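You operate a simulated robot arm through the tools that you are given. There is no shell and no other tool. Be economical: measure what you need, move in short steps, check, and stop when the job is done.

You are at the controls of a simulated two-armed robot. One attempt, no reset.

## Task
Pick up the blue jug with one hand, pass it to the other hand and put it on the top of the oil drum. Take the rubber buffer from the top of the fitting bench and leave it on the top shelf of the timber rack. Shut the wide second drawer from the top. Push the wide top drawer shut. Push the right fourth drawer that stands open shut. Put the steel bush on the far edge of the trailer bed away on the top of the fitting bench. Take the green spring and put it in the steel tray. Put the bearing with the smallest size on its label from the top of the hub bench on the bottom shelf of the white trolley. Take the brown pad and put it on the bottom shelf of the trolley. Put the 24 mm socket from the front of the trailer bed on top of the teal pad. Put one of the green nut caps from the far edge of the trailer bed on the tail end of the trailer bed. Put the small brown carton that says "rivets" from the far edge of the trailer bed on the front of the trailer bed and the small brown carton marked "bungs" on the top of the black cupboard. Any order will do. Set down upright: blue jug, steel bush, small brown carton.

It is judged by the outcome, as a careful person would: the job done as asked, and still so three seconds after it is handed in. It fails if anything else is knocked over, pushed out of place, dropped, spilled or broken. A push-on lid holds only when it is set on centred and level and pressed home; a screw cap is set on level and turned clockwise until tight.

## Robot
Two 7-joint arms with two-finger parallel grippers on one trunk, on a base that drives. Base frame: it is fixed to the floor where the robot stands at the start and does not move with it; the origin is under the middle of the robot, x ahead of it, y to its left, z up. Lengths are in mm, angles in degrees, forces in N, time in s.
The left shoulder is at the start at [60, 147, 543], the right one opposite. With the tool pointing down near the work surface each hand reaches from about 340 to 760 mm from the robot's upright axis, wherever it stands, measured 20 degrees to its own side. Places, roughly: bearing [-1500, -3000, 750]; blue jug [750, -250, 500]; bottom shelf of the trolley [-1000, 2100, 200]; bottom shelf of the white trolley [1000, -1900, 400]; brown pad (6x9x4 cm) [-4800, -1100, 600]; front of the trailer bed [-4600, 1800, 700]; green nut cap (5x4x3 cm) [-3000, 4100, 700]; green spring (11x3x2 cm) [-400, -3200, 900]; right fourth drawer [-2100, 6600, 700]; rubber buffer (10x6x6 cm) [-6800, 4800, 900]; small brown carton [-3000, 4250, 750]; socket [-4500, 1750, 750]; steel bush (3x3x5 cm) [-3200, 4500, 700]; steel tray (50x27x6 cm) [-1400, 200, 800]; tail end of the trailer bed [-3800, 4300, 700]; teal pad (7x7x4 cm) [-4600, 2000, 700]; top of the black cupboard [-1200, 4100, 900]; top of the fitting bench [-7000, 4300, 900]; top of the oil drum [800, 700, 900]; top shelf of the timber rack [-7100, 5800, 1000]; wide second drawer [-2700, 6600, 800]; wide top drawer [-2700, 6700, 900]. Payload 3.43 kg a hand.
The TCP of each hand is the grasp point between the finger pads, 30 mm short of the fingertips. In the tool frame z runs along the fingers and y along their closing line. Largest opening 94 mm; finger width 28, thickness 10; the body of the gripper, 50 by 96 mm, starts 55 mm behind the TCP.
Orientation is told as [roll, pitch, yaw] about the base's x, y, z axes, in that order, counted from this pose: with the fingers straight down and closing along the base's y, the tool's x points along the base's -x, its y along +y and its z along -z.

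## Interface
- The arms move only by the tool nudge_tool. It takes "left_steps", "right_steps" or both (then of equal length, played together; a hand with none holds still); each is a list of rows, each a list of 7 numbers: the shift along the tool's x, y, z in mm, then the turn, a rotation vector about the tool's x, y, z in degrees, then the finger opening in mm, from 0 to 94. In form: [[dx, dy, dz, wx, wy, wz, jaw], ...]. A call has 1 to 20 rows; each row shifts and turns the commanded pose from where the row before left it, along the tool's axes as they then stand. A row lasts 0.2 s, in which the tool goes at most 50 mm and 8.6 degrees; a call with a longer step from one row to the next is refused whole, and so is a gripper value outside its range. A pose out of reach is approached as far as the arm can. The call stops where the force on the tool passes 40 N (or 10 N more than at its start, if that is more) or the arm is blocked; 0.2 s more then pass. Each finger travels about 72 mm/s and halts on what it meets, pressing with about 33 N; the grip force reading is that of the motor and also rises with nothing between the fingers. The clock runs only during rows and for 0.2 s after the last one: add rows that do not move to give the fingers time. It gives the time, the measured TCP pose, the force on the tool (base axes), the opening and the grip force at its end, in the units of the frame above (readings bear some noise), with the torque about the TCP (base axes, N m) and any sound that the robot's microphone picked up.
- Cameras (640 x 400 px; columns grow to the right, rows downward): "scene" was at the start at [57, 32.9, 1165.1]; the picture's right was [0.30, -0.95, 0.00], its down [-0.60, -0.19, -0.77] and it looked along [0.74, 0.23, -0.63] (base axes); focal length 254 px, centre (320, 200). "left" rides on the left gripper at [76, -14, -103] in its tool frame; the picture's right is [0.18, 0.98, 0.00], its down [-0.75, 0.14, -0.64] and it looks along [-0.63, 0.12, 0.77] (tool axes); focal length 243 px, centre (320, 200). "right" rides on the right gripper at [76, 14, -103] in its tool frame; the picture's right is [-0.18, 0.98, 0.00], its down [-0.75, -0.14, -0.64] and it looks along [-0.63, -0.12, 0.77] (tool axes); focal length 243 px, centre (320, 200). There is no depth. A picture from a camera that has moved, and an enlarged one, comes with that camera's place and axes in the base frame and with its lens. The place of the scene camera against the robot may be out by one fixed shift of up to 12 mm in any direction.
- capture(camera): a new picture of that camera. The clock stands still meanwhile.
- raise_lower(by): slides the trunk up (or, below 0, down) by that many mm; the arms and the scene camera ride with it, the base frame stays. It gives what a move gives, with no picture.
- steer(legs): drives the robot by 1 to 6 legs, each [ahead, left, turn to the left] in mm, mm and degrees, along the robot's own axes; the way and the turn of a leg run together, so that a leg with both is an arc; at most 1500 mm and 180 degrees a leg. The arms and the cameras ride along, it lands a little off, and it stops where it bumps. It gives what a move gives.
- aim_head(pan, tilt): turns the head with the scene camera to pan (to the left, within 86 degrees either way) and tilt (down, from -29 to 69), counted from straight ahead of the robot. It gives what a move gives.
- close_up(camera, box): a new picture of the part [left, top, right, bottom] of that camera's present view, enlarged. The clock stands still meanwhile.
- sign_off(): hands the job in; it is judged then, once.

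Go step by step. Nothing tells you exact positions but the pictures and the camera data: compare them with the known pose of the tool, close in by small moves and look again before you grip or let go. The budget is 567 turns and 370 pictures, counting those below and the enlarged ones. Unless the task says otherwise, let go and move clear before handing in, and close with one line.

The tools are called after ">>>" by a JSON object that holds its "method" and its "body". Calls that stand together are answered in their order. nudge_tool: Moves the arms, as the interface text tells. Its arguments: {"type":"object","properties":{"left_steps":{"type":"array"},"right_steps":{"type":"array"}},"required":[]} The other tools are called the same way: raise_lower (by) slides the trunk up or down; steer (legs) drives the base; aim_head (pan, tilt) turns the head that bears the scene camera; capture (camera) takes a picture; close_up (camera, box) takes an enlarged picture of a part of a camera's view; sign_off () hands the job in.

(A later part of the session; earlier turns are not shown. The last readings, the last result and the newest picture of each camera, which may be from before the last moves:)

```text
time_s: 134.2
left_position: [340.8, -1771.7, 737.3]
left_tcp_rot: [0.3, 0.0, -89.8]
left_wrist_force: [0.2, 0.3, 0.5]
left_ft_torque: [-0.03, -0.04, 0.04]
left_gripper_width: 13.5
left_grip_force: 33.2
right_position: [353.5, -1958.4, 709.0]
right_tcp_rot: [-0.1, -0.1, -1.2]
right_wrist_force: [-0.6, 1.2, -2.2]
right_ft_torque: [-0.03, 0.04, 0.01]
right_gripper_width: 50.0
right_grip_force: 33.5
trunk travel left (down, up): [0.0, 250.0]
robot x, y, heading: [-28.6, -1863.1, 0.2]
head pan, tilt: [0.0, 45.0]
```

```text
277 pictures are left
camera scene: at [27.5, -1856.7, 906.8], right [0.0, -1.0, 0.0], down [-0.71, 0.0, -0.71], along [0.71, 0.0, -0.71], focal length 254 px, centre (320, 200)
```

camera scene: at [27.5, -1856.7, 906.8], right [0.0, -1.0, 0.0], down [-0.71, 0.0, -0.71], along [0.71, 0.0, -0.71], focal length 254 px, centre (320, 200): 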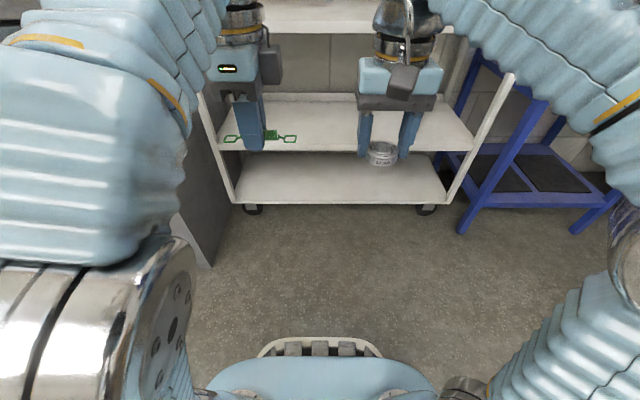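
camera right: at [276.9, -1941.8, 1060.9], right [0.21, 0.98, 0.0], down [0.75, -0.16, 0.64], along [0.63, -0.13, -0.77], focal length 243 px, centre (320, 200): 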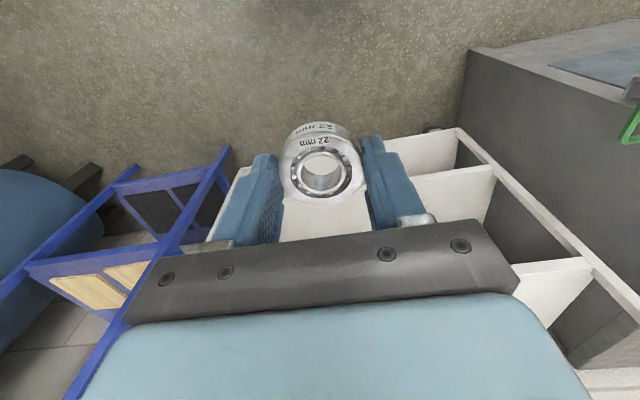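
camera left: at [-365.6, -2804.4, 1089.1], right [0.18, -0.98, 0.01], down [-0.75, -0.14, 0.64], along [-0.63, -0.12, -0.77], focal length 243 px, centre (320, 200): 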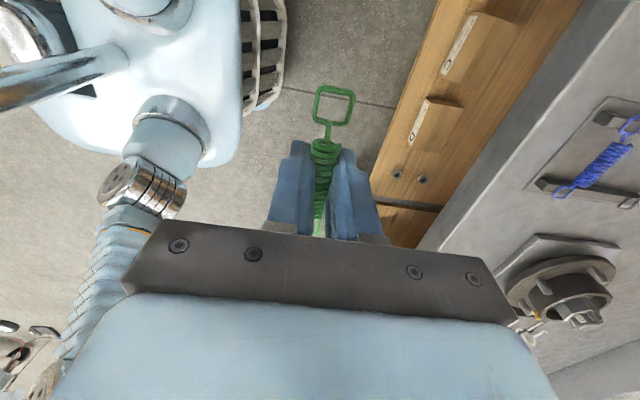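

>>> {"method": "nudge_tool", "body": {"right_steps": [[-25, 0, 40, 0, 0, 0, 20], [-25, 0, 40, 0, 0, 0, 20], [-25, 0, 40, 0, 0, 0, 20], [-25, 0, 40, 0, 0, 0, 20], [0, 0, 40, 0, 0, 0, 20], [0, 0, 0, 0, 0, 0, 20]]}}

>>> {"method": "capture", "body": {"camera": "scene"}}

>>> {"method": "capture", "body": {"camera": "left"}}

```text
time_s: 135.6
left_position: [341.1, -1770.4, 736.9]
left_tcp_rot: [0.3, 0.0, -89.8]
left_wrist_force: [-0.1, -1.4, 0.0]
left_ft_torque: [0.01, 0.0, -0.02]
left_gripper_width: 13.7
left_grip_force: 33.3
right_position: [455.2, -1958.9, 506.3]
right_tcp_rot: [-0.2, -0.2, -1.3]
right_wrist_force: [0.0, 0.3, -2.4]
right_ft_torque: [0.0, 0.01, 0.01]
right_gripper_width: 49.9
right_grip_force: 33.2
trunk travel left (down, up): [0.0, 250.0]
robot x, y, heading: [-28.8, -1867.6, 0.3]
head pan, tilt: [0.0, 45.0]
```

```text
276 pictures are left
camera scene: at [27.5, -1856.7, 906.7], right [0.0, -1.0, 0.0], down [-0.71, 0.0, -0.71], along [0.71, 0.0, -0.71], focal length 254 px, centre (320, 200)
```

scene: 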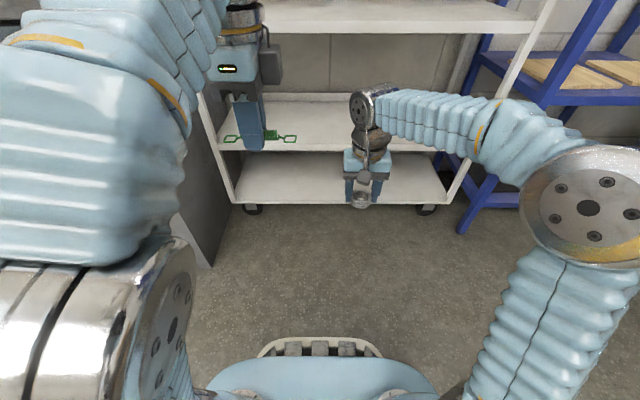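

```text
275 pictures are left
camera left: at [324.2, -1695.0, 838.9], right [0.98, 0.19, 0.01], down [0.14, -0.75, 0.64], along [0.12, -0.63, -0.77], focal length 243 px, centre (320, 200)
```

left: 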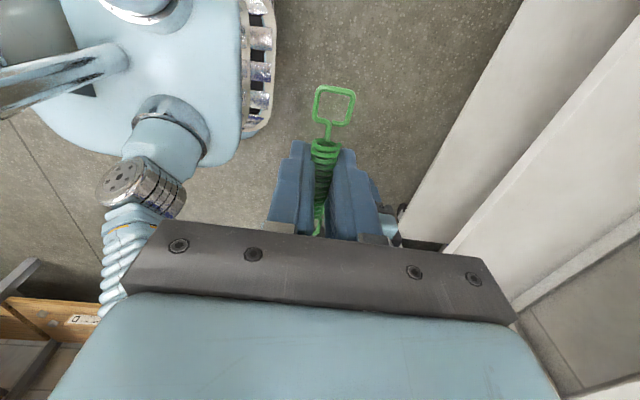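

>>> {"method": "nudge_tool", "body": {"left_steps": [[0, -25, 0, 0, 0, 0, 0], [0, -25, 0, 0, 0, 0, 0], [0, 0, 0, 0, 0, 0, 0]]}}

>>> {"method": "steer", "body": {"legs": [[340, 0, 0]]}}

>>> {"method": "capture", "body": {"camera": "scene"}}

>>> {"method": "capture", "body": {"camera": "right"}}

```text
time_s: 136.4
left_position: [291.0, -1772.2, 736.0]
left_tcp_rot: [0.4, -0.1, -89.8]
left_wrist_force: [0.3, 0.5, -0.6]
left_ft_torque: [0.01, 0.0, -0.03]
left_gripper_width: 13.7
left_grip_force: 33.0
right_position: [454.3, -1959.9, 507.9]
right_tcp_rot: [-0.1, -0.2, -1.3]
right_wrist_force: [0.6, -1.1, -1.8]
right_ft_torque: [-0.03, 0.03, -0.01]
right_gripper_width: 49.9
right_grip_force: 32.8
trunk travel left (down, up): [0.0, 250.0]
robot x, y, heading: [-29.4, -1866.7, 0.2]
head pan, tilt: [0.0, 45.0]
```

```text
time_s: 138.6
left_position: [627.9, -1764.8, 736.0]
left_tcp_rot: [0.3, -0.1, -89.3]
left_wrist_force: [0.0, -0.4, -0.2]
left_ft_torque: [0.01, 0.04, 0.03]
left_gripper_width: 13.3
left_grip_force: 33.3
right_position: [794.8, -1951.6, 507.8]
right_tcp_rot: [-0.1, 0.0, -0.8]
right_wrist_force: [0.9, 0.7, -2.1]
right_ft_torque: [0.01, 0.02, -0.04]
right_gripper_width: 50.1
right_grip_force: 33.2
trunk travel left (down, up): [0.0, 250.0]
robot x, y, heading: [309.7, -1862.1, 0.9]
head pan, tilt: [0.0, 45.0]
```

```text
274 pictures are left
camera scene: at [366.6, -1853.1, 906.7], right [0.01, -1.0, 0.0], down [-0.71, -0.01, -0.71], along [0.71, 0.01, -0.71], focal length 254 px, centre (320, 200)
```

scene: 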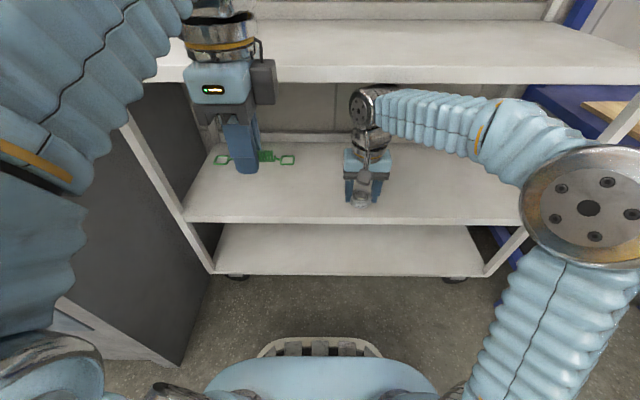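

```text
273 pictures are left
camera right: at [717.8, -1936.3, 610.3], right [0.2, 0.98, 0.0], down [0.75, -0.15, 0.64], along [0.63, -0.13, -0.77], focal length 243 px, centre (320, 200)
```

right: 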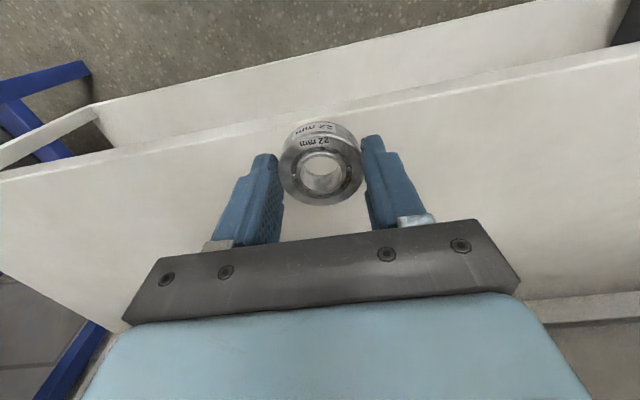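

>>> {"method": "steer", "body": {"legs": [[80, 0, 0]]}}

>>> {"method": "nudge_tool", "body": {"right_steps": [[0, 0, 30, 0, 0, 0, 20], [0, 0, 20, 0, 0, 0, 20], [0, 0, 10, 0, 0, 0, 20], [0, 0, 0, 0, 0, 0, 20]]}}

>>> {"method": "capture", "body": {"camera": "right"}}

>>> {"method": "capture", "body": {"camera": "scene"}}

```text
time_s: 139.7
left_position: [700.5, -1769.4, 739.5]
left_tcp_rot: [0.9, 0.5, -89.4]
left_wrist_force: [-0.9, 0.0, 0.6]
left_ft_torque: [0.01, 0.01, -0.02]
left_gripper_width: 13.7
left_grip_force: 33.1
right_position: [842.5, -1957.7, 483.2]
right_tcp_rot: [-2.1, 4.1, 0.8]
right_wrist_force: [0.3, 0.0, -1.4]
right_ft_torque: [0.02, 0.0, -0.02]
right_gripper_width: 50.0
right_grip_force: 33.0
trunk travel left (down, up): [0.0, 250.0]
robot x, y, heading: [388.8, -1857.5, 1.0]
head pan, tilt: [0.0, 45.0]
```

```text
time_s: 140.2
left_position: [705.1, -1764.7, 739.3]
left_tcp_rot: [0.3, 0.0, -89.3]
left_wrist_force: [0.2, -0.3, 0.0]
left_ft_torque: [0.01, 0.0, 0.02]
left_gripper_width: 13.2
left_grip_force: 33.0
right_position: [841.5, -1955.7, 451.9]
right_tcp_rot: [-2.1, 3.8, 0.9]
right_wrist_force: [-14.8, -8.9, 40.5]
right_ft_torque: [1.0, 0.02, 0.37]
right_gripper_width: 50.0
right_grip_force: 32.8
trunk travel left (down, up): [0.0, 250.0]
robot x, y, heading: [388.5, -1861.2, 0.6]
head pan, tilt: [0.0, 45.0]
stopped in row 2 (right hand): the force on the tool passed its limit at 73 N (the readings are from after the stop); the commanded pose is now the measured one
```

```text
272 pictures are left
camera right: at [772.9, -1939.5, 558.3], right [0.17, 0.98, -0.05], down [0.8, -0.11, 0.6], along [0.58, -0.14, -0.8], focal length 243 px, centre (320, 200)
```

right: 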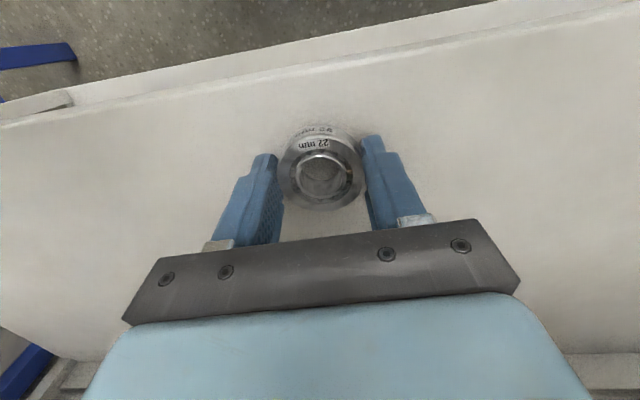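

```text
271 pictures are left
camera scene: at [443.1, -1852.4, 908.9], right [0.01, -1.0, 0.0], down [-0.71, -0.01, -0.71], along [0.71, 0.01, -0.71], focal length 254 px, centre (320, 200)
```

scene: 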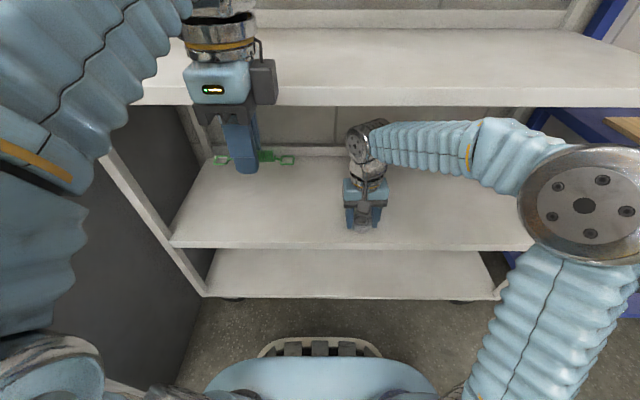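

>>> {"method": "nudge_tool", "body": {"right_steps": [[0, 0, -4, -1, -2, 0, 20], [0, 0, 0, -1.1, -1.8, 0, 20], [0, 0, 0, 0, 0, 0, 20]]}}

>>> {"method": "close_up", "body": {"camera": "scene", "box": [300, 80, 460, 260]}}

```text
time_s: 141.0
left_position: [707.4, -1764.4, 736.6]
left_tcp_rot: [0.6, 0.0, -89.3]
left_wrist_force: [0.7, -0.1, -0.2]
left_ft_torque: [0.01, -0.01, 0.01]
left_gripper_width: 13.4
left_grip_force: 33.4
right_position: [844.9, -1955.4, 450.7]
right_tcp_rot: [0.0, 0.2, 0.9]
right_wrist_force: [-1.7, -2.7, 17.0]
right_ft_torque: [-0.13, 0.5, 0.1]
right_gripper_width: 50.3
right_grip_force: 33.2
trunk travel left (down, up): [0.0, 250.0]
robot x, y, heading: [390.3, -1858.4, 0.9]
head pan, tilt: [0.0, 45.0]
```

```text
2.22 times, centred on (380, 170) of scene
camera zoom: at [444.6, -1852.2, 906.7], right [0.01, -1.0, 0.0], down [-0.71, -0.01, -0.71], along [0.71, 0.01, -0.71], focal length 564 px, centre (187, 267)
```

zoom: 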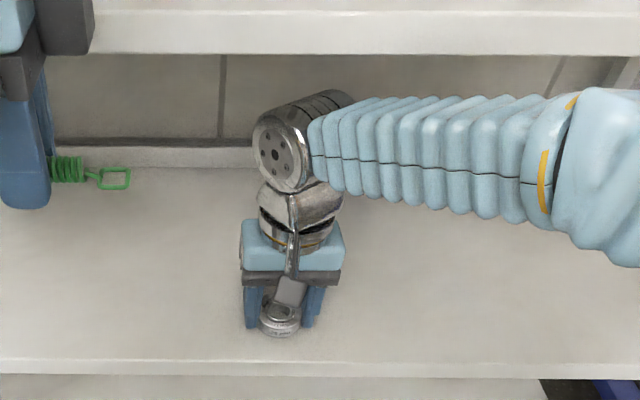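

>>> {"method": "nudge_tool", "body": {"right_steps": [[0, 0, 0, 0, 0, 0, 55], [0, 0, 0, 0, 0, 0, 68], [0, 0, 0, 0, 0, 0, 68], [0, 0, -20, 0, 0, 0, 68], [0, 0, -20, 0, 0, 0, 68], [0, 0, 0, 0, 0, 0, 68]]}}

>>> {"method": "capture", "body": {"camera": "right"}}

```text
time_s: 142.4
left_position: [708.2, -1765.9, 734.0]
left_tcp_rot: [0.3, 0.0, -89.2]
left_wrist_force: [-0.4, -1.3, 0.2]
left_ft_torque: [0.0, 0.02, -0.01]
left_gripper_width: 13.6
left_grip_force: 33.2
right_position: [842.0, -1956.4, 486.6]
right_tcp_rot: [-0.2, 0.6, 1.0]
right_wrist_force: [-0.1, 0.0, -0.1]
right_ft_torque: [-0.03, 0.02, -0.01]
right_gripper_width: 68.1
right_grip_force: 0.0
trunk travel left (down, up): [0.0, 250.0]
robot x, y, heading: [389.4, -1863.6, 0.8]
head pan, tilt: [0.0, 45.0]
```

```text
269 pictures are left
camera right: at [766.9, -1943.3, 589.1], right [0.17, 0.99, -0.01], down [0.76, -0.12, 0.63], along [0.62, -0.11, -0.77], focal length 243 px, centre (320, 200)
```

right: 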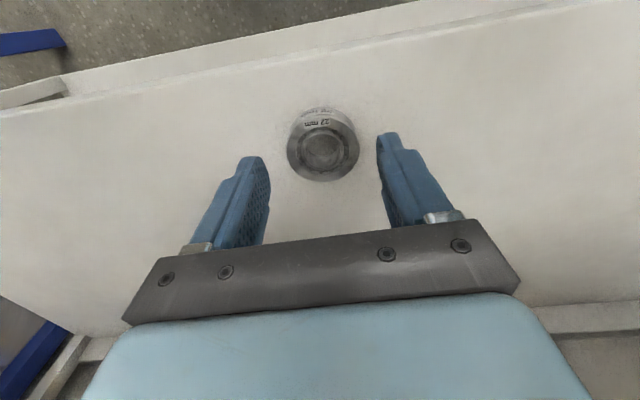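

>>> {"method": "steer", "body": {"legs": [[-900, 0, 0]]}}

>>> {"method": "capture", "body": {"camera": "scene"}}

>>> {"method": "raise_lower", "body": {"by": 250}}

>>> {"method": "steer", "body": {"legs": [[0, 1500, 90], [0, 0, 90]]}}

```text
time_s: 147.2
left_position: [-187.2, -1775.5, 737.3]
left_tcp_rot: [0.2, 0.0, -89.6]
left_wrist_force: [-0.3, 0.0, -0.4]
left_ft_torque: [0.03, 0.04, 0.03]
left_gripper_width: 13.6
left_grip_force: 32.9
right_position: [-52.5, -1967.5, 490.7]
right_tcp_rot: [-0.1, 0.2, 0.7]
right_wrist_force: [0.0, 1.2, 0.8]
right_ft_torque: [0.0, 0.02, 0.01]
right_gripper_width: 67.9
right_grip_force: 0.0
trunk travel left (down, up): [0.0, 250.0]
robot x, y, heading: [-508.5, -1869.9, 0.7]
head pan, tilt: [0.0, 45.0]
```

```text
268 pictures are left
camera scene: at [-449.1, -1861.9, 906.7], right [0.01, -1.0, 0.0], down [-0.71, -0.01, -0.71], along [0.71, 0.01, -0.71], focal length 254 px, centre (320, 200)
```

scene: 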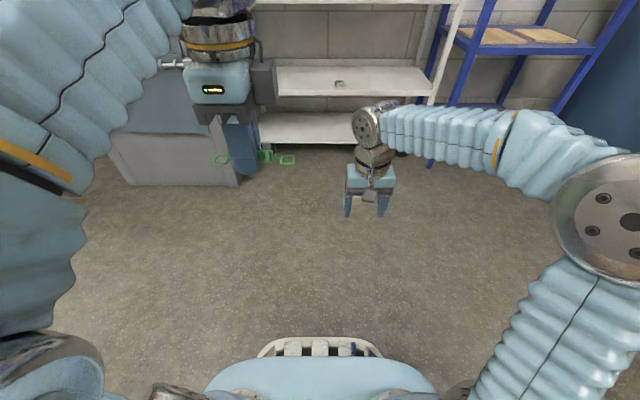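

```text
time_s: 149.7
left_position: [-187.1, -1776.2, 985.7]
left_tcp_rot: [0.3, 0.0, -89.6]
left_wrist_force: [-0.2, 0.8, -1.7]
left_ft_torque: [0.04, -0.05, 0.01]
left_gripper_width: 13.4
left_grip_force: 32.6
right_position: [-51.2, -1967.7, 740.0]
right_tcp_rot: [-0.1, 0.2, 0.6]
right_wrist_force: [0.7, -0.2, -0.6]
right_ft_torque: [0.01, -0.02, -0.04]
right_gripper_width: 67.9
right_grip_force: 0.0
trunk travel left (down, up): [-250.0, 0.0]
robot x, y, heading: [-504.0, -1874.4, 0.4]
head pan, tilt: [0.0, 45.0]
```

```text
time_s: 161.1
left_position: [-1801.3, -1044.6, 986.5]
left_tcp_rot: [0.2, 0.0, 94.1]
left_wrist_force: [0.0, 0.1, 0.7]
left_ft_torque: [-0.03, -0.05, 0.0]
left_gripper_width: 13.7
left_grip_force: 32.7
right_position: [-1948.5, -862.5, 739.8]
right_tcp_rot: [-0.1, 0.1, -175.7]
right_wrist_force: [-0.8, -1.0, 0.9]
right_ft_torque: [-0.03, -0.01, 0.0]
right_gripper_width: 68.0
right_grip_force: 0.0
trunk travel left (down, up): [-250.0, 0.0]
robot x, y, heading: [-1484.7, -930.0, -175.7]
head pan, tilt: [0.0, 45.0]
cut short: leg 1
```

>>> {"method": "aim_head", "body": {"pan": -80, "tilt": 35}}

>>> {"method": "capture", "body": {"camera": "scene"}}

>>> {"method": "aim_head", "body": {"pan": 0, "tilt": 25}}

>>> {"method": "capture", "body": {"camera": "scene"}}

```text
time_s: 162.7
left_position: [-1801.4, -1045.3, 985.3]
left_tcp_rot: [0.3, 0.0, 94.1]
left_wrist_force: [0.0, -0.2, -0.2]
left_ft_torque: [0.0, -0.01, 0.0]
left_gripper_width: 13.5
left_grip_force: 33.1
right_position: [-1948.9, -861.9, 740.1]
right_tcp_rot: [-0.2, 0.2, -175.7]
right_wrist_force: [0.0, -0.6, 0.0]
right_ft_torque: [0.03, 0.04, -0.01]
right_gripper_width: 68.3
right_grip_force: 0.0
trunk travel left (down, up): [-250.0, 0.0]
robot x, y, heading: [-1490.2, -933.7, -175.9]
head pan, tilt: [-80.0, 35.0]
```

```text
267 pictures are left
camera scene: at [-1475.5, -835.8, 1171.6], right [0.97, 0.24, 0.0], down [0.14, -0.56, -0.82], along [-0.2, 0.79, -0.57], focal length 254 px, centre (320, 200)
```

scene: 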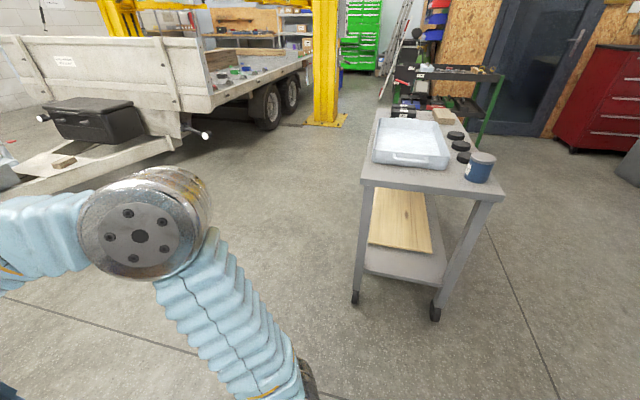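

```text
time_s: 164.2
left_position: [-1801.6, -1043.8, 986.5]
left_tcp_rot: [0.4, 0.0, 94.1]
left_wrist_force: [0.2, 0.3, -0.4]
left_ft_torque: [-0.03, -0.02, 0.03]
left_gripper_width: 13.5
left_grip_force: 33.4
right_position: [-1948.9, -860.8, 740.5]
right_tcp_rot: [-0.1, 0.2, -175.7]
right_wrist_force: [0.1, 0.3, 0.2]
right_ft_torque: [0.01, -0.02, 0.0]
right_gripper_width: 68.0
right_grip_force: 0.2
trunk travel left (down, up): [-250.0, 0.0]
robot x, y, heading: [-1491.2, -927.5, -175.9]
head pan, tilt: [0.0, 25.0]
```

```text
266 pictures are left
camera scene: at [-1545.8, -927.8, 1187.3], right [-0.07, 1.0, 0.0], down [0.42, 0.03, -0.91], along [-0.9, -0.06, -0.42], focal length 254 px, centre (320, 200)
```

scene: 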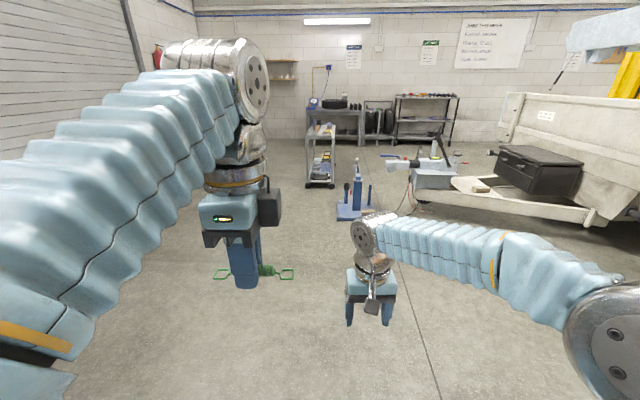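

The tray stands on the wheeled cart, its near end around [-1368, -60..]. I raise the right hand, face the cart and drive up so the left hand comes over the tray.

>>> {"method": "nudge_tool", "body": {"right_steps": [[20, 0, -45, 0, 0, 0, 68], [20, 0, -45, 0, 0, 0, 68], [20, 0, -45, 0, 0, 0, 68], [20, 0, -45, 0, 0, 0, 68], [20, 0, -45, 0, 0, 0, 68], [0, 0, 0, 0, 0, 0, 68]]}}

>>> {"method": "steer", "body": {"legs": [[0, 0, -94], [0, -223, 0], [250, 0, 0]]}}

>>> {"method": "capture", "body": {"camera": "scene"}}

```text
time_s: 165.6
left_position: [-1801.2, -1045.0, 986.7]
left_tcp_rot: [0.2, 0.0, 94.1]
left_wrist_force: [0.2, 0.5, -0.8]
left_ft_torque: [0.01, -0.02, 0.01]
left_gripper_width: 13.4
left_grip_force: 33.0
right_position: [-1849.9, -855.5, 966.8]
right_tcp_rot: [0.0, 0.3, -175.6]
right_wrist_force: [0.5, -0.3, -0.7]
right_ft_torque: [0.0, 0.0, -0.06]
right_gripper_width: 67.9
right_grip_force: 0.1
trunk travel left (down, up): [-250.0, 0.0]
robot x, y, heading: [-1489.5, -931.0, -175.9]
head pan, tilt: [0.0, 25.0]
```

```text
time_s: 172.7
left_position: [-1364.6, -356.4, 985.2]
left_tcp_rot: [0.4, 0.0, 1.3]
left_wrist_force: [0.2, -1.0, -1.5]
left_ft_torque: [-0.01, 0.01, -0.02]
left_gripper_width: 13.5
left_grip_force: 32.8
right_position: [-1173.0, -317.4, 967.1]
right_tcp_rot: [0.0, 0.2, 91.6]
right_wrist_force: [-0.7, -0.3, 0.8]
right_ft_torque: [0.01, 0.0, 0.01]
right_gripper_width: 67.8
right_grip_force: 0.1
trunk travel left (down, up): [-250.0, 0.0]
robot x, y, heading: [-1268.1, -672.5, 91.5]
head pan, tilt: [0.0, 25.0]
```

```text
265 pictures are left
camera scene: at [-1261.4, -604.5, 1187.3], right [1.0, 0.02, 0.0], down [0.01, -0.42, -0.91], along [-0.02, 0.91, -0.42], focal length 254 px, centre (320, 200)
```

scene: 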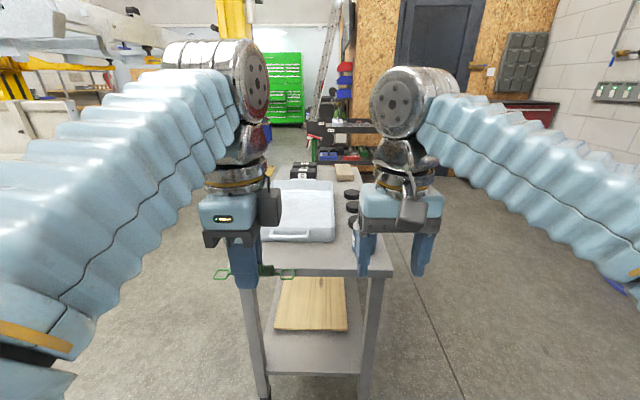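

>>> {"method": "steer", "body": {"legs": [[142, -30, -1.5]]}}

>>> {"method": "nudge_tool", "body": {"left_steps": [[0, 45, 15, 0, 0, 0, 0], [0, 45, 15, 0, 0, 0, 0], [0, 45, 15, 0, 0, 0, 0], [0, 45, 15, 0, 0, 0, 0], [0, 30, 10, 0, 0, 0, 0], [0, 0, 0, 0, 0, 0, 0]]}}

>>> {"method": "capture", "body": {"camera": "left"}}

>>> {"method": "capture", "body": {"camera": "scene"}}

```text
time_s: 174.1
left_position: [-1328.2, -209.3, 985.6]
left_tcp_rot: [0.3, 0.1, 0.0]
left_wrist_force: [-0.1, 0.1, -0.6]
left_ft_torque: [0.0, 0.03, 0.0]
left_gripper_width: 13.4
left_grip_force: 32.9
right_position: [-1136.4, -174.1, 966.3]
right_tcp_rot: [-0.2, 0.2, 90.3]
right_wrist_force: [0.0, 0.2, -0.6]
right_ft_torque: [0.04, -0.02, -0.01]
right_gripper_width: 68.0
right_grip_force: 0.0
trunk travel left (down, up): [-250.0, 0.0]
robot x, y, heading: [-1237.5, -529.0, 90.2]
head pan, tilt: [0.0, 25.0]
```

```text
time_s: 175.4
left_position: [-1329.6, -0.0, 916.5]
left_tcp_rot: [0.4, 0.0, 0.1]
left_wrist_force: [-0.2, 0.7, -0.6]
left_ft_torque: [0.01, 0.0, 0.04]
left_gripper_width: 13.6
left_grip_force: 32.9
right_position: [-1136.8, -174.1, 967.7]
right_tcp_rot: [0.0, 0.3, 90.2]
right_wrist_force: [0.5, -0.1, 0.6]
right_ft_torque: [0.0, 0.0, 0.03]
right_gripper_width: 68.2
right_grip_force: 0.0
trunk travel left (down, up): [-250.0, 0.0]
robot x, y, heading: [-1236.5, -529.4, 90.3]
head pan, tilt: [0.0, 25.0]
```

```text
264 pictures are left
camera left: at [-1406.1, -14.1, 1018.1], right [-0.18, 0.98, 0.0], down [0.75, 0.14, 0.64], along [0.63, 0.12, -0.77], focal length 243 px, centre (320, 200)
```

left: 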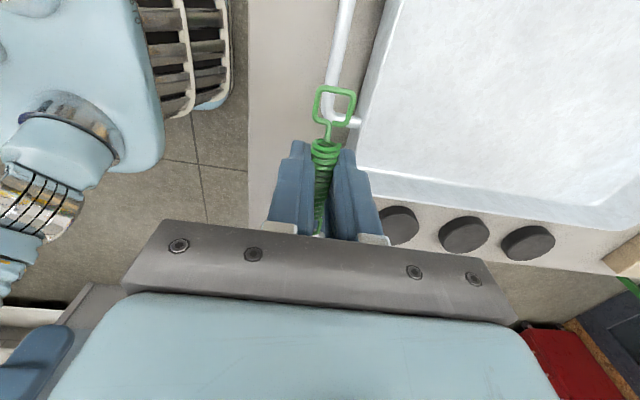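

```text
263 pictures are left
camera scene: at [-1231.5, -459.4, 1187.3], right [1.0, 0.0, 0.0], down [0.0, -0.42, -0.91], along [0.0, 0.91, -0.42], focal length 254 px, centre (320, 200)
```

scene: 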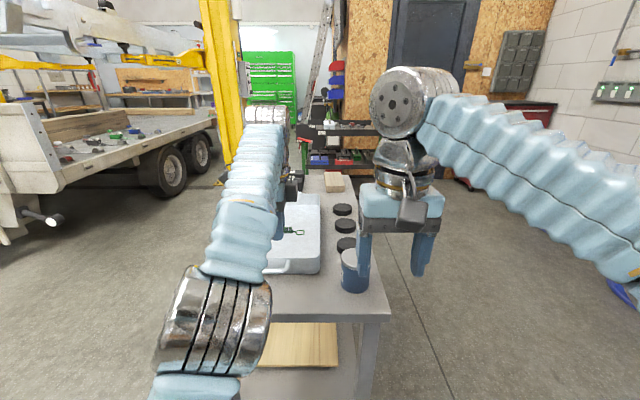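

>>> {"method": "nudge_tool", "body": {"left_steps": [[15, 35, 0, 0, 0, 0, 0], [15, 35, 0, 0, 0, 0, 0], [0, 35, 0, 0, 0, 0, 0], [0, 0, 0, 0, 0, 0, 0]]}}

>>> {"method": "capture", "body": {"camera": "left"}}

```text
time_s: 176.4
left_position: [-1341.6, 20.7, 889.6]
left_tcp_rot: [0.3, -0.1, 0.0]
left_wrist_force: [0.0, 0.8, 0.6]
left_ft_torque: [0.02, -0.02, -0.04]
left_gripper_width: 13.5
left_grip_force: 32.7
left hand out of reach, approached as far as the arm can: row 1, 2, 3
right_position: [-1136.1, -175.1, 966.1]
right_tcp_rot: [-0.1, 0.2, 90.2]
right_wrist_force: [-0.4, 1.0, -1.0]
right_ft_torque: [-0.02, 0.0, -0.01]
right_gripper_width: 68.4
right_grip_force: 0.0
trunk travel left (down, up): [-250.0, 0.0]
robot x, y, heading: [-1236.8, -529.6, 90.0]
head pan, tilt: [0.0, 25.0]
```

```text
262 pictures are left
camera left: at [-1417.6, 5.6, 991.5], right [-0.18, 0.98, 0.01], down [0.75, 0.14, 0.64], along [0.63, 0.12, -0.77], focal length 243 px, centre (320, 200)
```

left: 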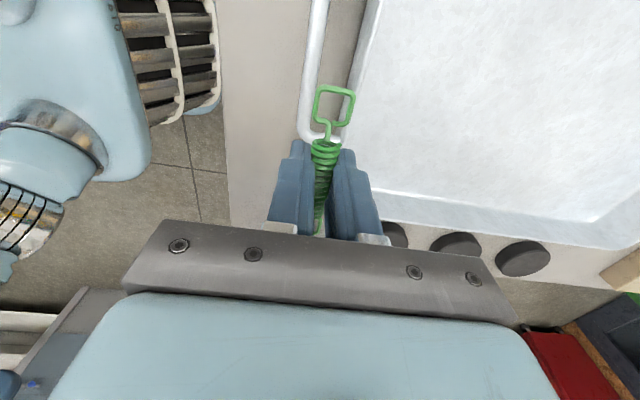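

>>> {"method": "nudge_tool", "body": {"left_steps": [[0, -25, -28, 0, 0, 0, 0], [0, 0, 0, 0, 0, 0, 0]]}}

>>> {"method": "steer", "body": {"legs": [[120, 0, 0]]}}

>>> {"method": "capture", "body": {"camera": "left"}}

```text
time_s: 177.1
left_position: [-1340.7, -5.8, 918.5]
left_tcp_rot: [0.3, 0.0, 0.0]
left_wrist_force: [1.1, -0.9, 0.2]
left_ft_torque: [-0.02, 0.0, -0.01]
left_gripper_width: 13.5
left_grip_force: 33.0
right_position: [-1137.3, -174.4, 966.7]
right_tcp_rot: [-0.2, 0.2, 90.2]
right_wrist_force: [-0.6, -0.1, -0.2]
right_ft_torque: [0.0, 0.02, 0.0]
right_gripper_width: 67.9
right_grip_force: 0.1
trunk travel left (down, up): [-250.0, 0.0]
robot x, y, heading: [-1237.3, -528.8, 90.1]
head pan, tilt: [0.0, 25.0]
```

```text
time_s: 178.3
left_position: [-1340.1, 112.9, 918.3]
left_tcp_rot: [0.3, 0.1, 0.0]
left_wrist_force: [0.7, 0.9, -0.4]
left_ft_torque: [-0.04, 0.01, 0.01]
left_gripper_width: 13.6
left_grip_force: 32.6
right_position: [-1137.1, -56.9, 967.0]
right_tcp_rot: [0.0, 0.1, 90.2]
right_wrist_force: [-0.3, 0.3, 0.0]
right_ft_torque: [0.01, -0.01, 0.01]
right_gripper_width: 68.0
right_grip_force: 0.1
trunk travel left (down, up): [-250.0, 0.0]
robot x, y, heading: [-1231.7, -408.3, 89.9]
head pan, tilt: [0.0, 25.0]
```

```text
261 pictures are left
camera left: at [-1418.2, 97.4, 1020.0], right [-0.18, 0.98, 0.01], down [0.75, 0.14, 0.64], along [0.63, 0.12, -0.77], focal length 243 px, centre (320, 200)
```

left: 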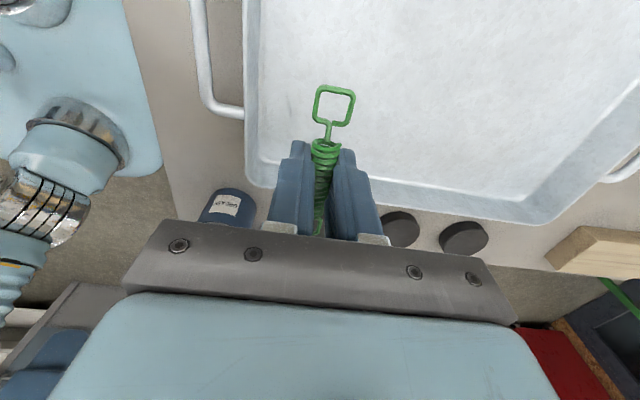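

>>> {"method": "nudge_tool", "body": {"left_steps": [[25, 8, 5, 0, 0, 0, 0], [25, 8, 10, 0, 0, 0, 0], [0, 0, 30, 0, 0, 0, 0], [0, 0, 0, 0, 0, 0, 0]]}}

>>> {"method": "capture", "body": {"camera": "left"}}

```text
time_s: 179.3
left_position: [-1382.4, 125.6, 876.6]
left_tcp_rot: [0.3, 0.0, 0.0]
left_wrist_force: [-0.7, -0.2, -0.2]
left_ft_torque: [-0.01, 0.01, 0.0]
left_gripper_width: 13.6
left_grip_force: 33.2
left hand out of reach, approached as far as the arm can: row 2
right_position: [-1136.4, -57.0, 966.4]
right_tcp_rot: [-0.1, 0.2, 90.2]
right_wrist_force: [0.9, 0.8, 0.9]
right_ft_torque: [0.01, -0.02, 0.03]
right_gripper_width: 67.8
right_grip_force: 0.0
trunk travel left (down, up): [-250.0, 0.0]
robot x, y, heading: [-1234.0, -410.4, 89.6]
head pan, tilt: [0.0, 25.0]
```

```text
260 pictures are left
camera left: at [-1459.4, 110.5, 979.0], right [-0.18, 0.98, 0.01], down [0.75, 0.14, 0.64], along [0.63, 0.12, -0.77], focal length 243 px, centre (320, 200)
```

left: 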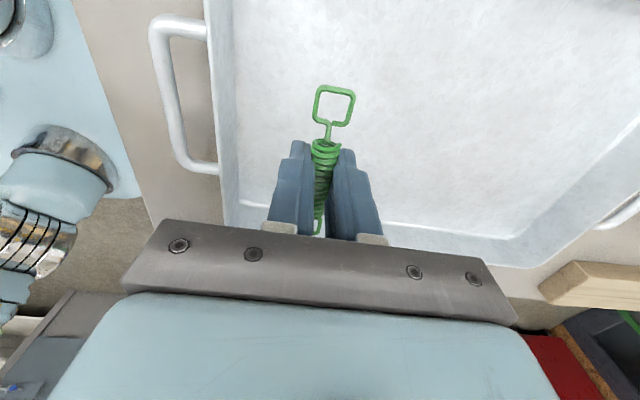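

>>> {"method": "nudge_tool", "body": {"left_steps": [[0, 0, 15, 0, 0, 0, 0], [0, 0, 10, 0, 0, 0, 0], [0, 0, 6, 0, 0, 0, 0], [0, 0, 6, 0, 0, 0, 0], [0, 0, 6, 0, 0, 0, 0], [0, 0, 6, 0, 0, 0, 0], [0, 0, 0, 0, 0, 0, 0]]}}

>>> {"method": "capture", "body": {"camera": "left"}}

```text
time_s: 180.9
left_position: [-1383.2, 125.3, 827.2]
left_tcp_rot: [0.2, 0.0, 0.0]
left_wrist_force: [-0.1, 0.4, -0.9]
left_ft_torque: [-0.04, 0.0, -0.01]
left_gripper_width: 13.5
left_grip_force: 32.6
right_position: [-1136.2, -57.5, 967.6]
right_tcp_rot: [-0.1, 0.1, 90.2]
right_wrist_force: [0.6, -1.2, 0.5]
right_ft_torque: [0.02, 0.02, -0.02]
right_gripper_width: 68.3
right_grip_force: 0.1
trunk travel left (down, up): [-250.0, 0.0]
robot x, y, heading: [-1238.0, -412.6, 90.1]
head pan, tilt: [0.0, 25.0]
```

```text
259 pictures are left
camera left: at [-1459.7, 110.9, 929.7], right [-0.18, 0.98, 0.01], down [0.75, 0.14, 0.64], along [0.63, 0.12, -0.77], focal length 243 px, centre (320, 200)
```

left: 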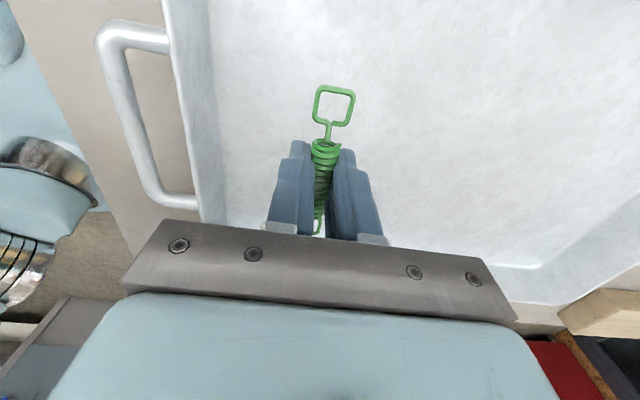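

>>> {"method": "nudge_tool", "body": {"left_steps": [[0, 0, 5, 0, 0, 0, 0], [0, 0, 5, 0, 0, 0, 0], [0, 0, 5, 0, 0, 0, 0], [0, 0, 5, 0, 0, 0, 0], [0, 0, 5, 0, 0, 0, 0], [0, 0, 5, 0, 0, 0, 0], [0, 0, 0, 0, 0, 0, 0]]}}

>>> {"method": "capture", "body": {"camera": "left"}}

```text
time_s: 182.5
left_position: [-1383.1, 125.4, 797.5]
left_tcp_rot: [0.3, 0.0, 0.0]
left_wrist_force: [-0.7, 0.3, -0.3]
left_ft_torque: [-0.01, 0.03, 0.02]
left_gripper_width: 13.4
left_grip_force: 32.7
right_position: [-1136.6, -56.5, 967.9]
right_tcp_rot: [0.0, 0.2, 90.2]
right_wrist_force: [0.9, -0.1, 0.8]
right_ft_torque: [0.04, -0.02, 0.0]
right_gripper_width: 68.0
right_grip_force: 0.0
trunk travel left (down, up): [-250.0, 0.0]
robot x, y, heading: [-1234.0, -408.3, 90.0]
head pan, tilt: [0.0, 25.0]
```

```text
258 pictures are left
camera left: at [-1459.6, 111.6, 899.2], right [-0.18, 0.98, 0.01], down [0.75, 0.14, 0.64], along [0.63, 0.12, -0.77], focal length 243 px, centre (320, 200)
```

left: 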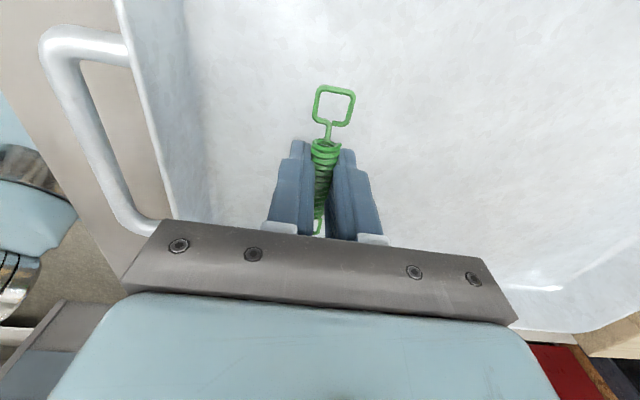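

>>> {"method": "nudge_tool", "body": {"left_steps": [[0, 0, 4, 0, 0, 0, 0], [0, 0, 4, 0, 0, 0, 0], [0, 0, 4, 0, 0, 0, 0], [0, 0, 4, 0, 0, 0, 0], [0, 0, 4, 0, 0, 0, 0], [0, 0, 4, 0, 0, 0, 0], [0, 0, 0, 0, 0, 0, 0]]}}

>>> {"method": "close_up", "body": {"camera": "scene", "box": [240, 160, 400, 300]}}

```text
time_s: 184.1
left_position: [-1383.8, 126.4, 775.3]
left_tcp_rot: [0.6, 0.1, 0.0]
left_wrist_force: [-1.7, 7.1, 23.3]
left_ft_torque: [-0.09, 0.04, 0.03]
left_gripper_width: 13.2
left_grip_force: 33.1
right_position: [-1135.8, -57.0, 966.9]
right_tcp_rot: [-0.1, 0.2, 90.1]
right_wrist_force: [0.3, -0.5, 0.6]
right_ft_torque: [-0.04, -0.01, 0.01]
right_gripper_width: 67.9
right_grip_force: 0.0
trunk travel left (down, up): [-250.0, 0.0]
robot x, y, heading: [-1237.5, -410.8, 90.0]
head pan, tilt: [0.0, 25.0]
```

```text
2.86 times, centred on (320, 230) of scene
camera zoom: at [-1231.3, -342.5, 1187.8], right [1.0, 0.0, 0.0], down [0.0, -0.42, -0.91], along [0.0, 0.91, -0.42], focal length 725 px, centre (320, 114)
```

zoom: 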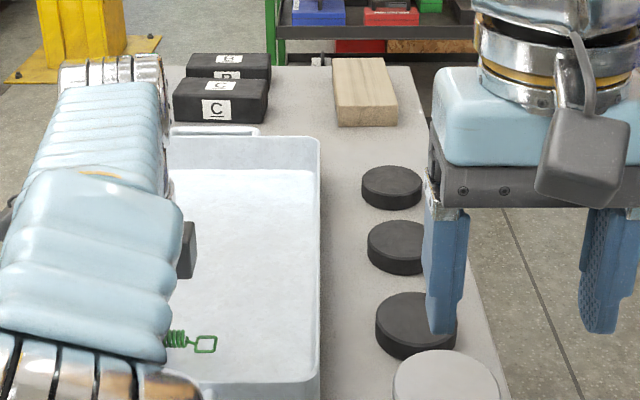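

>>> {"method": "nudge_tool", "body": {"left_steps": [[0, 0, -1, 0, 0, 0, 20], [0, 0, 0, 0, 0, 0, 36], [0, 0, 0, 0, 0, 0, 36], [0, 0, -30, 0, 0, 0, 36], [0, 0, -40, 0, 0, 0, 36], [0, 0, -40, 0, 0, 0, 36], [0, 0, -30, 0, 0, 0, 36], [0, 0, 0, 0, 0, 0, 36]]}}

>>> {"method": "capture", "body": {"camera": "left"}}

```text
time_s: 185.9
left_position: [-1381.2, 122.2, 912.6]
left_tcp_rot: [0.4, 0.1, -0.1]
left_wrist_force: [-0.5, 0.1, -0.1]
left_ft_torque: [-0.01, -0.02, 0.0]
left_gripper_width: 36.2
left_grip_force: 0.0
left hand out of reach, approached as far as the arm can: row 7
right_position: [-1136.4, -57.8, 966.5]
right_tcp_rot: [-0.1, 0.2, 90.3]
right_wrist_force: [0.9, -0.1, 0.1]
right_ft_torque: [-0.02, 0.02, -0.03]
right_gripper_width: 68.2
right_grip_force: 0.0
trunk travel left (down, up): [-250.0, 0.0]
robot x, y, heading: [-1239.2, -411.8, 90.1]
head pan, tilt: [0.0, 25.0]
```

```text
256 pictures are left
camera left: at [-1458.2, 107.3, 1015.4], right [-0.18, 0.98, 0.01], down [0.75, 0.14, 0.64], along [0.63, 0.12, -0.77], focal length 243 px, centre (320, 200)
```

left: 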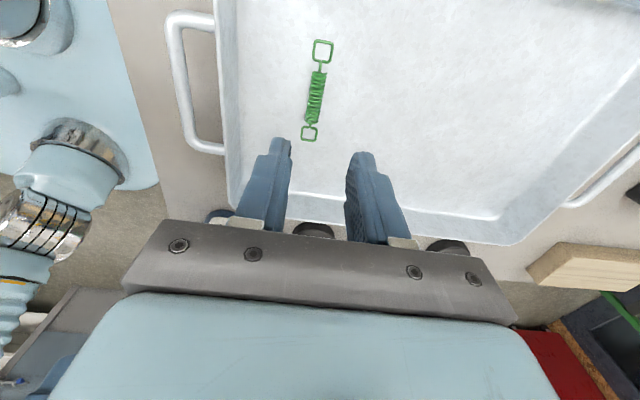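

Spring is in the tray. Next the brown pad around [-4800,-1100]; I back off, turn to face it and drive along y≈-1300.

>>> {"method": "steer", "body": {"legs": [[-890, 0, 0], [0, 0, 90], [1500, 0, 0], [700, 0, 0]]}}

>>> {"method": "aim_head", "body": {"pan": 0, "tilt": 20}}

>>> {"method": "capture", "body": {"camera": "scene"}}

```text
time_s: 204.7
left_position: [-3972.6, -1287.3, 912.8]
left_tcp_rot: [0.4, -0.1, 86.8]
left_wrist_force: [-0.6, -0.4, -0.6]
left_ft_torque: [-0.02, 0.0, -0.02]
left_gripper_width: 36.2
left_grip_force: 0.1
right_position: [-3782.0, -1050.7, 966.3]
right_tcp_rot: [-0.1, 0.2, 177.2]
right_wrist_force: [0.5, -0.8, -0.2]
right_ft_torque: [-0.05, -0.02, -0.01]
right_gripper_width: 67.9
right_grip_force: 0.1
trunk travel left (down, up): [-250.0, 0.0]
robot x, y, heading: [-3429.4, -1168.9, 177.3]
head pan, tilt: [0.0, 25.0]
```

```text
time_s: 205.4
left_position: [-3974.0, -1288.0, 913.0]
left_tcp_rot: [0.5, 0.0, 86.9]
left_wrist_force: [-1.0, 0.7, -0.1]
left_ft_torque: [0.03, -0.04, 0.02]
left_gripper_width: 36.1
left_grip_force: 0.1
right_position: [-3782.2, -1051.6, 965.9]
right_tcp_rot: [-0.1, 0.1, 177.1]
right_wrist_force: [-0.5, -0.5, 0.0]
right_ft_torque: [0.0, -0.01, 0.03]
right_gripper_width: 68.0
right_grip_force: 0.1
trunk travel left (down, up): [-250.0, 0.0]
robot x, y, heading: [-3432.9, -1169.2, 177.2]
head pan, tilt: [0.0, 20.0]
```

```text
255 pictures are left
camera scene: at [-3491.0, -1159.7, 1195.4], right [0.05, 1.0, 0.0], down [0.34, -0.02, -0.94], along [-0.94, 0.05, -0.34], focal length 254 px, centre (320, 200)
```

scene: 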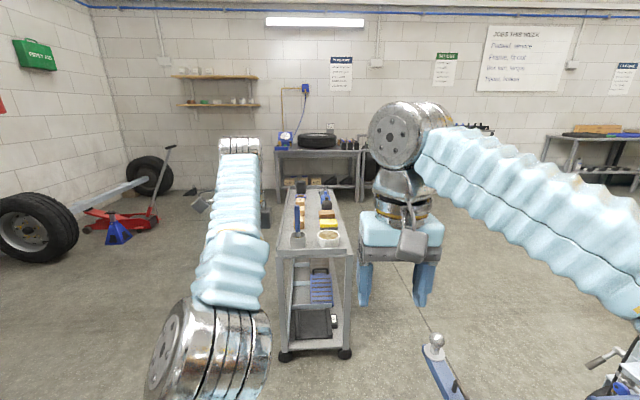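

>>> {"method": "close_up", "body": {"camera": "scene", "box": [260, 170, 380, 370]}}

```text
2.00 times, centred on (320, 270) of scene
camera zoom: at [-3491.0, -1159.7, 1195.4], right [0.05, 1.0, 0.0], down [0.34, -0.02, -0.94], along [-0.94, 0.05, -0.34], focal length 508 px, centre (320, 60)
```

zoom: 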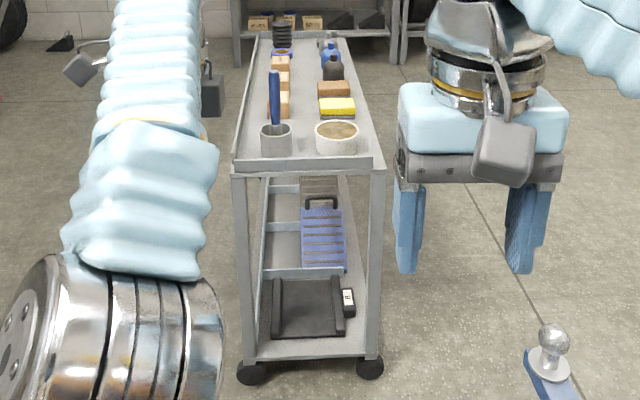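

>>> {"method": "aim_head", "body": {"pan": -40, "tilt": 50}}

>>> {"method": "capture", "body": {"camera": "scene"}}

```text
time_s: 206.4
left_position: [-3974.3, -1286.8, 913.3]
left_tcp_rot: [0.3, 0.0, 86.9]
left_wrist_force: [0.0, 0.4, 0.7]
left_ft_torque: [0.01, 0.01, -0.03]
left_gripper_width: 36.1
left_grip_force: 0.0
right_position: [-3781.9, -1051.1, 966.6]
right_tcp_rot: [-0.1, 0.1, 177.2]
right_wrist_force: [-0.9, -0.7, 0.1]
right_ft_torque: [0.03, -0.02, 0.0]
right_gripper_width: 68.2
right_grip_force: 0.0
trunk travel left (down, up): [-250.0, 0.0]
robot x, y, heading: [-3432.4, -1168.7, 177.1]
head pan, tilt: [-40.0, 50.0]
```

```text
253 pictures are left
camera scene: at [-3454.4, -1112.0, 1149.9], right [0.68, 0.73, 0.0], down [0.56, -0.52, -0.64], along [-0.47, 0.44, -0.77], focal length 254 px, centre (320, 200)
```

scene: 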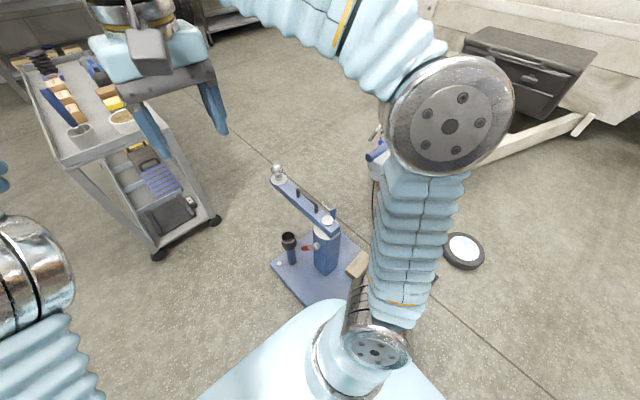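

A blue floor stand stands close on my right; I shift left 120 mm first, then drive up to the cart.

>>> {"method": "steer", "body": {"legs": [[0, 125, 2.8], [690, 0, 0]]}}

>>> {"method": "aim_head", "body": {"pan": -15, "tilt": 40}}

>>> {"method": "capture", "body": {"camera": "scene"}}

```text
time_s: 211.2
left_position: [-4684.0, -1426.8, 913.4]
left_tcp_rot: [0.3, 0.0, 89.3]
left_wrist_force: [-0.7, 0.2, 0.8]
left_ft_torque: [0.0, -0.01, 0.03]
left_gripper_width: 35.9
left_grip_force: 0.1
right_position: [-4502.2, -1182.9, 966.1]
right_tcp_rot: [-0.1, 0.2, 179.5]
right_wrist_force: [0.1, 0.4, 0.7]
right_ft_torque: [0.02, 0.0, 0.01]
right_gripper_width: 68.4
right_grip_force: 0.1
trunk travel left (down, up): [-250.0, 0.0]
robot x, y, heading: [-4150.3, -1288.9, 179.6]
head pan, tilt: [-40.0, 50.0]
```

```text
time_s: 212.1
left_position: [-4683.4, -1428.0, 912.7]
left_tcp_rot: [0.5, -0.1, 89.3]
left_wrist_force: [0.3, -0.5, 0.2]
left_ft_torque: [0.02, -0.02, 0.02]
left_gripper_width: 35.8
left_grip_force: 0.0
right_position: [-4502.5, -1184.9, 966.0]
right_tcp_rot: [-0.2, 0.1, 179.6]
right_wrist_force: [0.1, -0.9, 0.5]
right_ft_torque: [-0.01, 0.05, 0.02]
right_gripper_width: 68.1
right_grip_force: 0.0
trunk travel left (down, up): [-250.0, 0.0]
robot x, y, heading: [-4152.7, -1287.3, 179.4]
head pan, tilt: [-15.0, 40.0]
```

```text
252 pictures are left
camera scene: at [-4195.5, -1258.3, 1164.0], right [0.27, 0.96, 0.0], down [0.62, -0.17, -0.77], along [-0.74, 0.21, -0.64], focal length 254 px, centre (320, 200)
```

scene: 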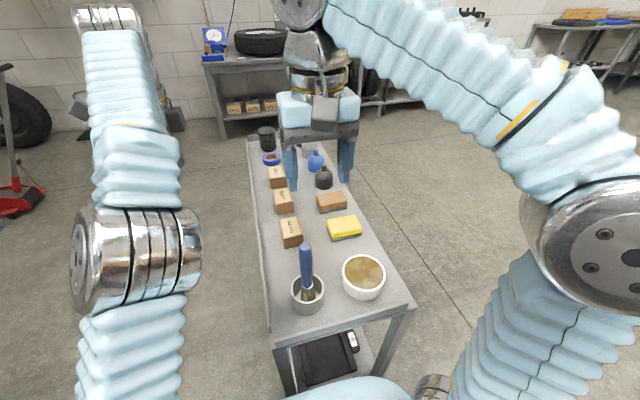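

>>> {"method": "nudge_tool", "body": {"right_steps": [[-35, -16, 5, 0, 0, 0, 80], [-35, -16, 5, 0, 0, 0, 80], [-35, -16, 15, 0, 0, 0, 80], [-35, -16, 20, 0, 0, 0, 80], [-35, -16, 30, 0, 0, 0, 80], [-35, -16, 30, 0, 0, 0, 80], [-35, -16, 30, 0, 0, 0, 80], [-33, -16, 30, 0, 0, 0, 80], [0, 0, 0, 0, 0, -8.2, 80], [0, 0, 0, 0, 0, -8.2, 80], [0, 0, 0, 0, 0, -8.2, 80], [0, 0, 0, 0, 0, -8.2, 80], [0, 0, 0, 0, 0, -8.2, 80], [0, 0, 0, 0, 0, -8.2, 80], [0, 0, 0, 0, 0, -8.2, 80], [0, 0, 0, 0, 0, -8.2, 80], [0, 0, 0, 0, 0, -8.2, 80], [0, 0, 0, 0, 0, -8.2, 80], [0, 0, 0, 0, 0, -8, 80], [0, 0, 0, 0, 0, 0, 80]]}}

>>> {"method": "capture", "body": {"camera": "right"}}

>>> {"method": "capture", "body": {"camera": "scene"}}

```text
time_s: 216.3
left_position: [-4684.4, -1427.2, 912.6]
left_tcp_rot: [0.4, 0.0, 89.3]
left_wrist_force: [-0.3, -0.2, 0.2]
left_ft_torque: [0.0, 0.01, 0.03]
left_gripper_width: 36.0
left_grip_force: 0.0
right_position: [-4778.9, -1054.1, 800.8]
right_tcp_rot: [0.3, 0.1, -90.3]
right_wrist_force: [-0.5, 0.1, 0.0]
right_ft_torque: [-0.01, -0.01, 0.01]
right_gripper_width: 80.0
right_grip_force: 0.0
trunk travel left (down, up): [-250.0, 0.0]
robot x, y, heading: [-4150.6, -1285.7, 179.2]
head pan, tilt: [-15.0, 40.0]
```

```text
251 pictures are left
camera right: at [-4764.4, -977.8, 903.3], right [0.98, -0.19, 0.0], down [-0.15, -0.75, 0.64], along [-0.12, -0.63, -0.77], focal length 243 px, centre (320, 200)
```

right: 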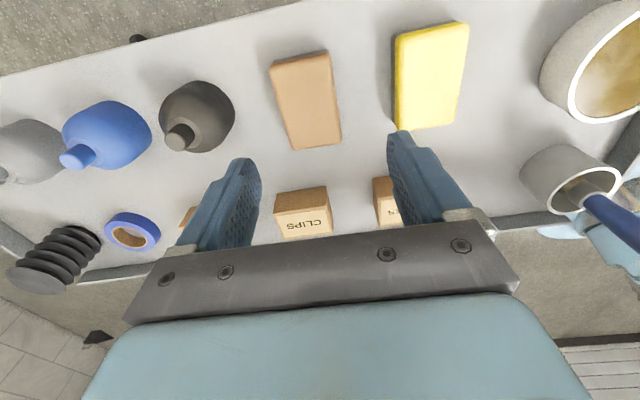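

```text
250 pictures are left
camera scene: at [-4195.6, -1258.3, 1164.0], right [0.27, 0.96, 0.0], down [0.62, -0.17, -0.77], along [-0.74, 0.21, -0.64], focal length 254 px, centre (320, 200)
```

scene: 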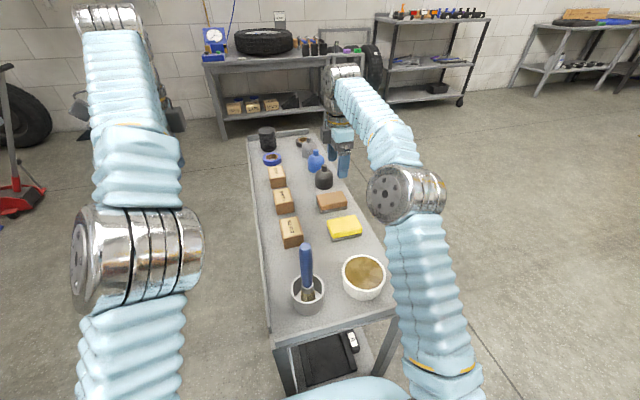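

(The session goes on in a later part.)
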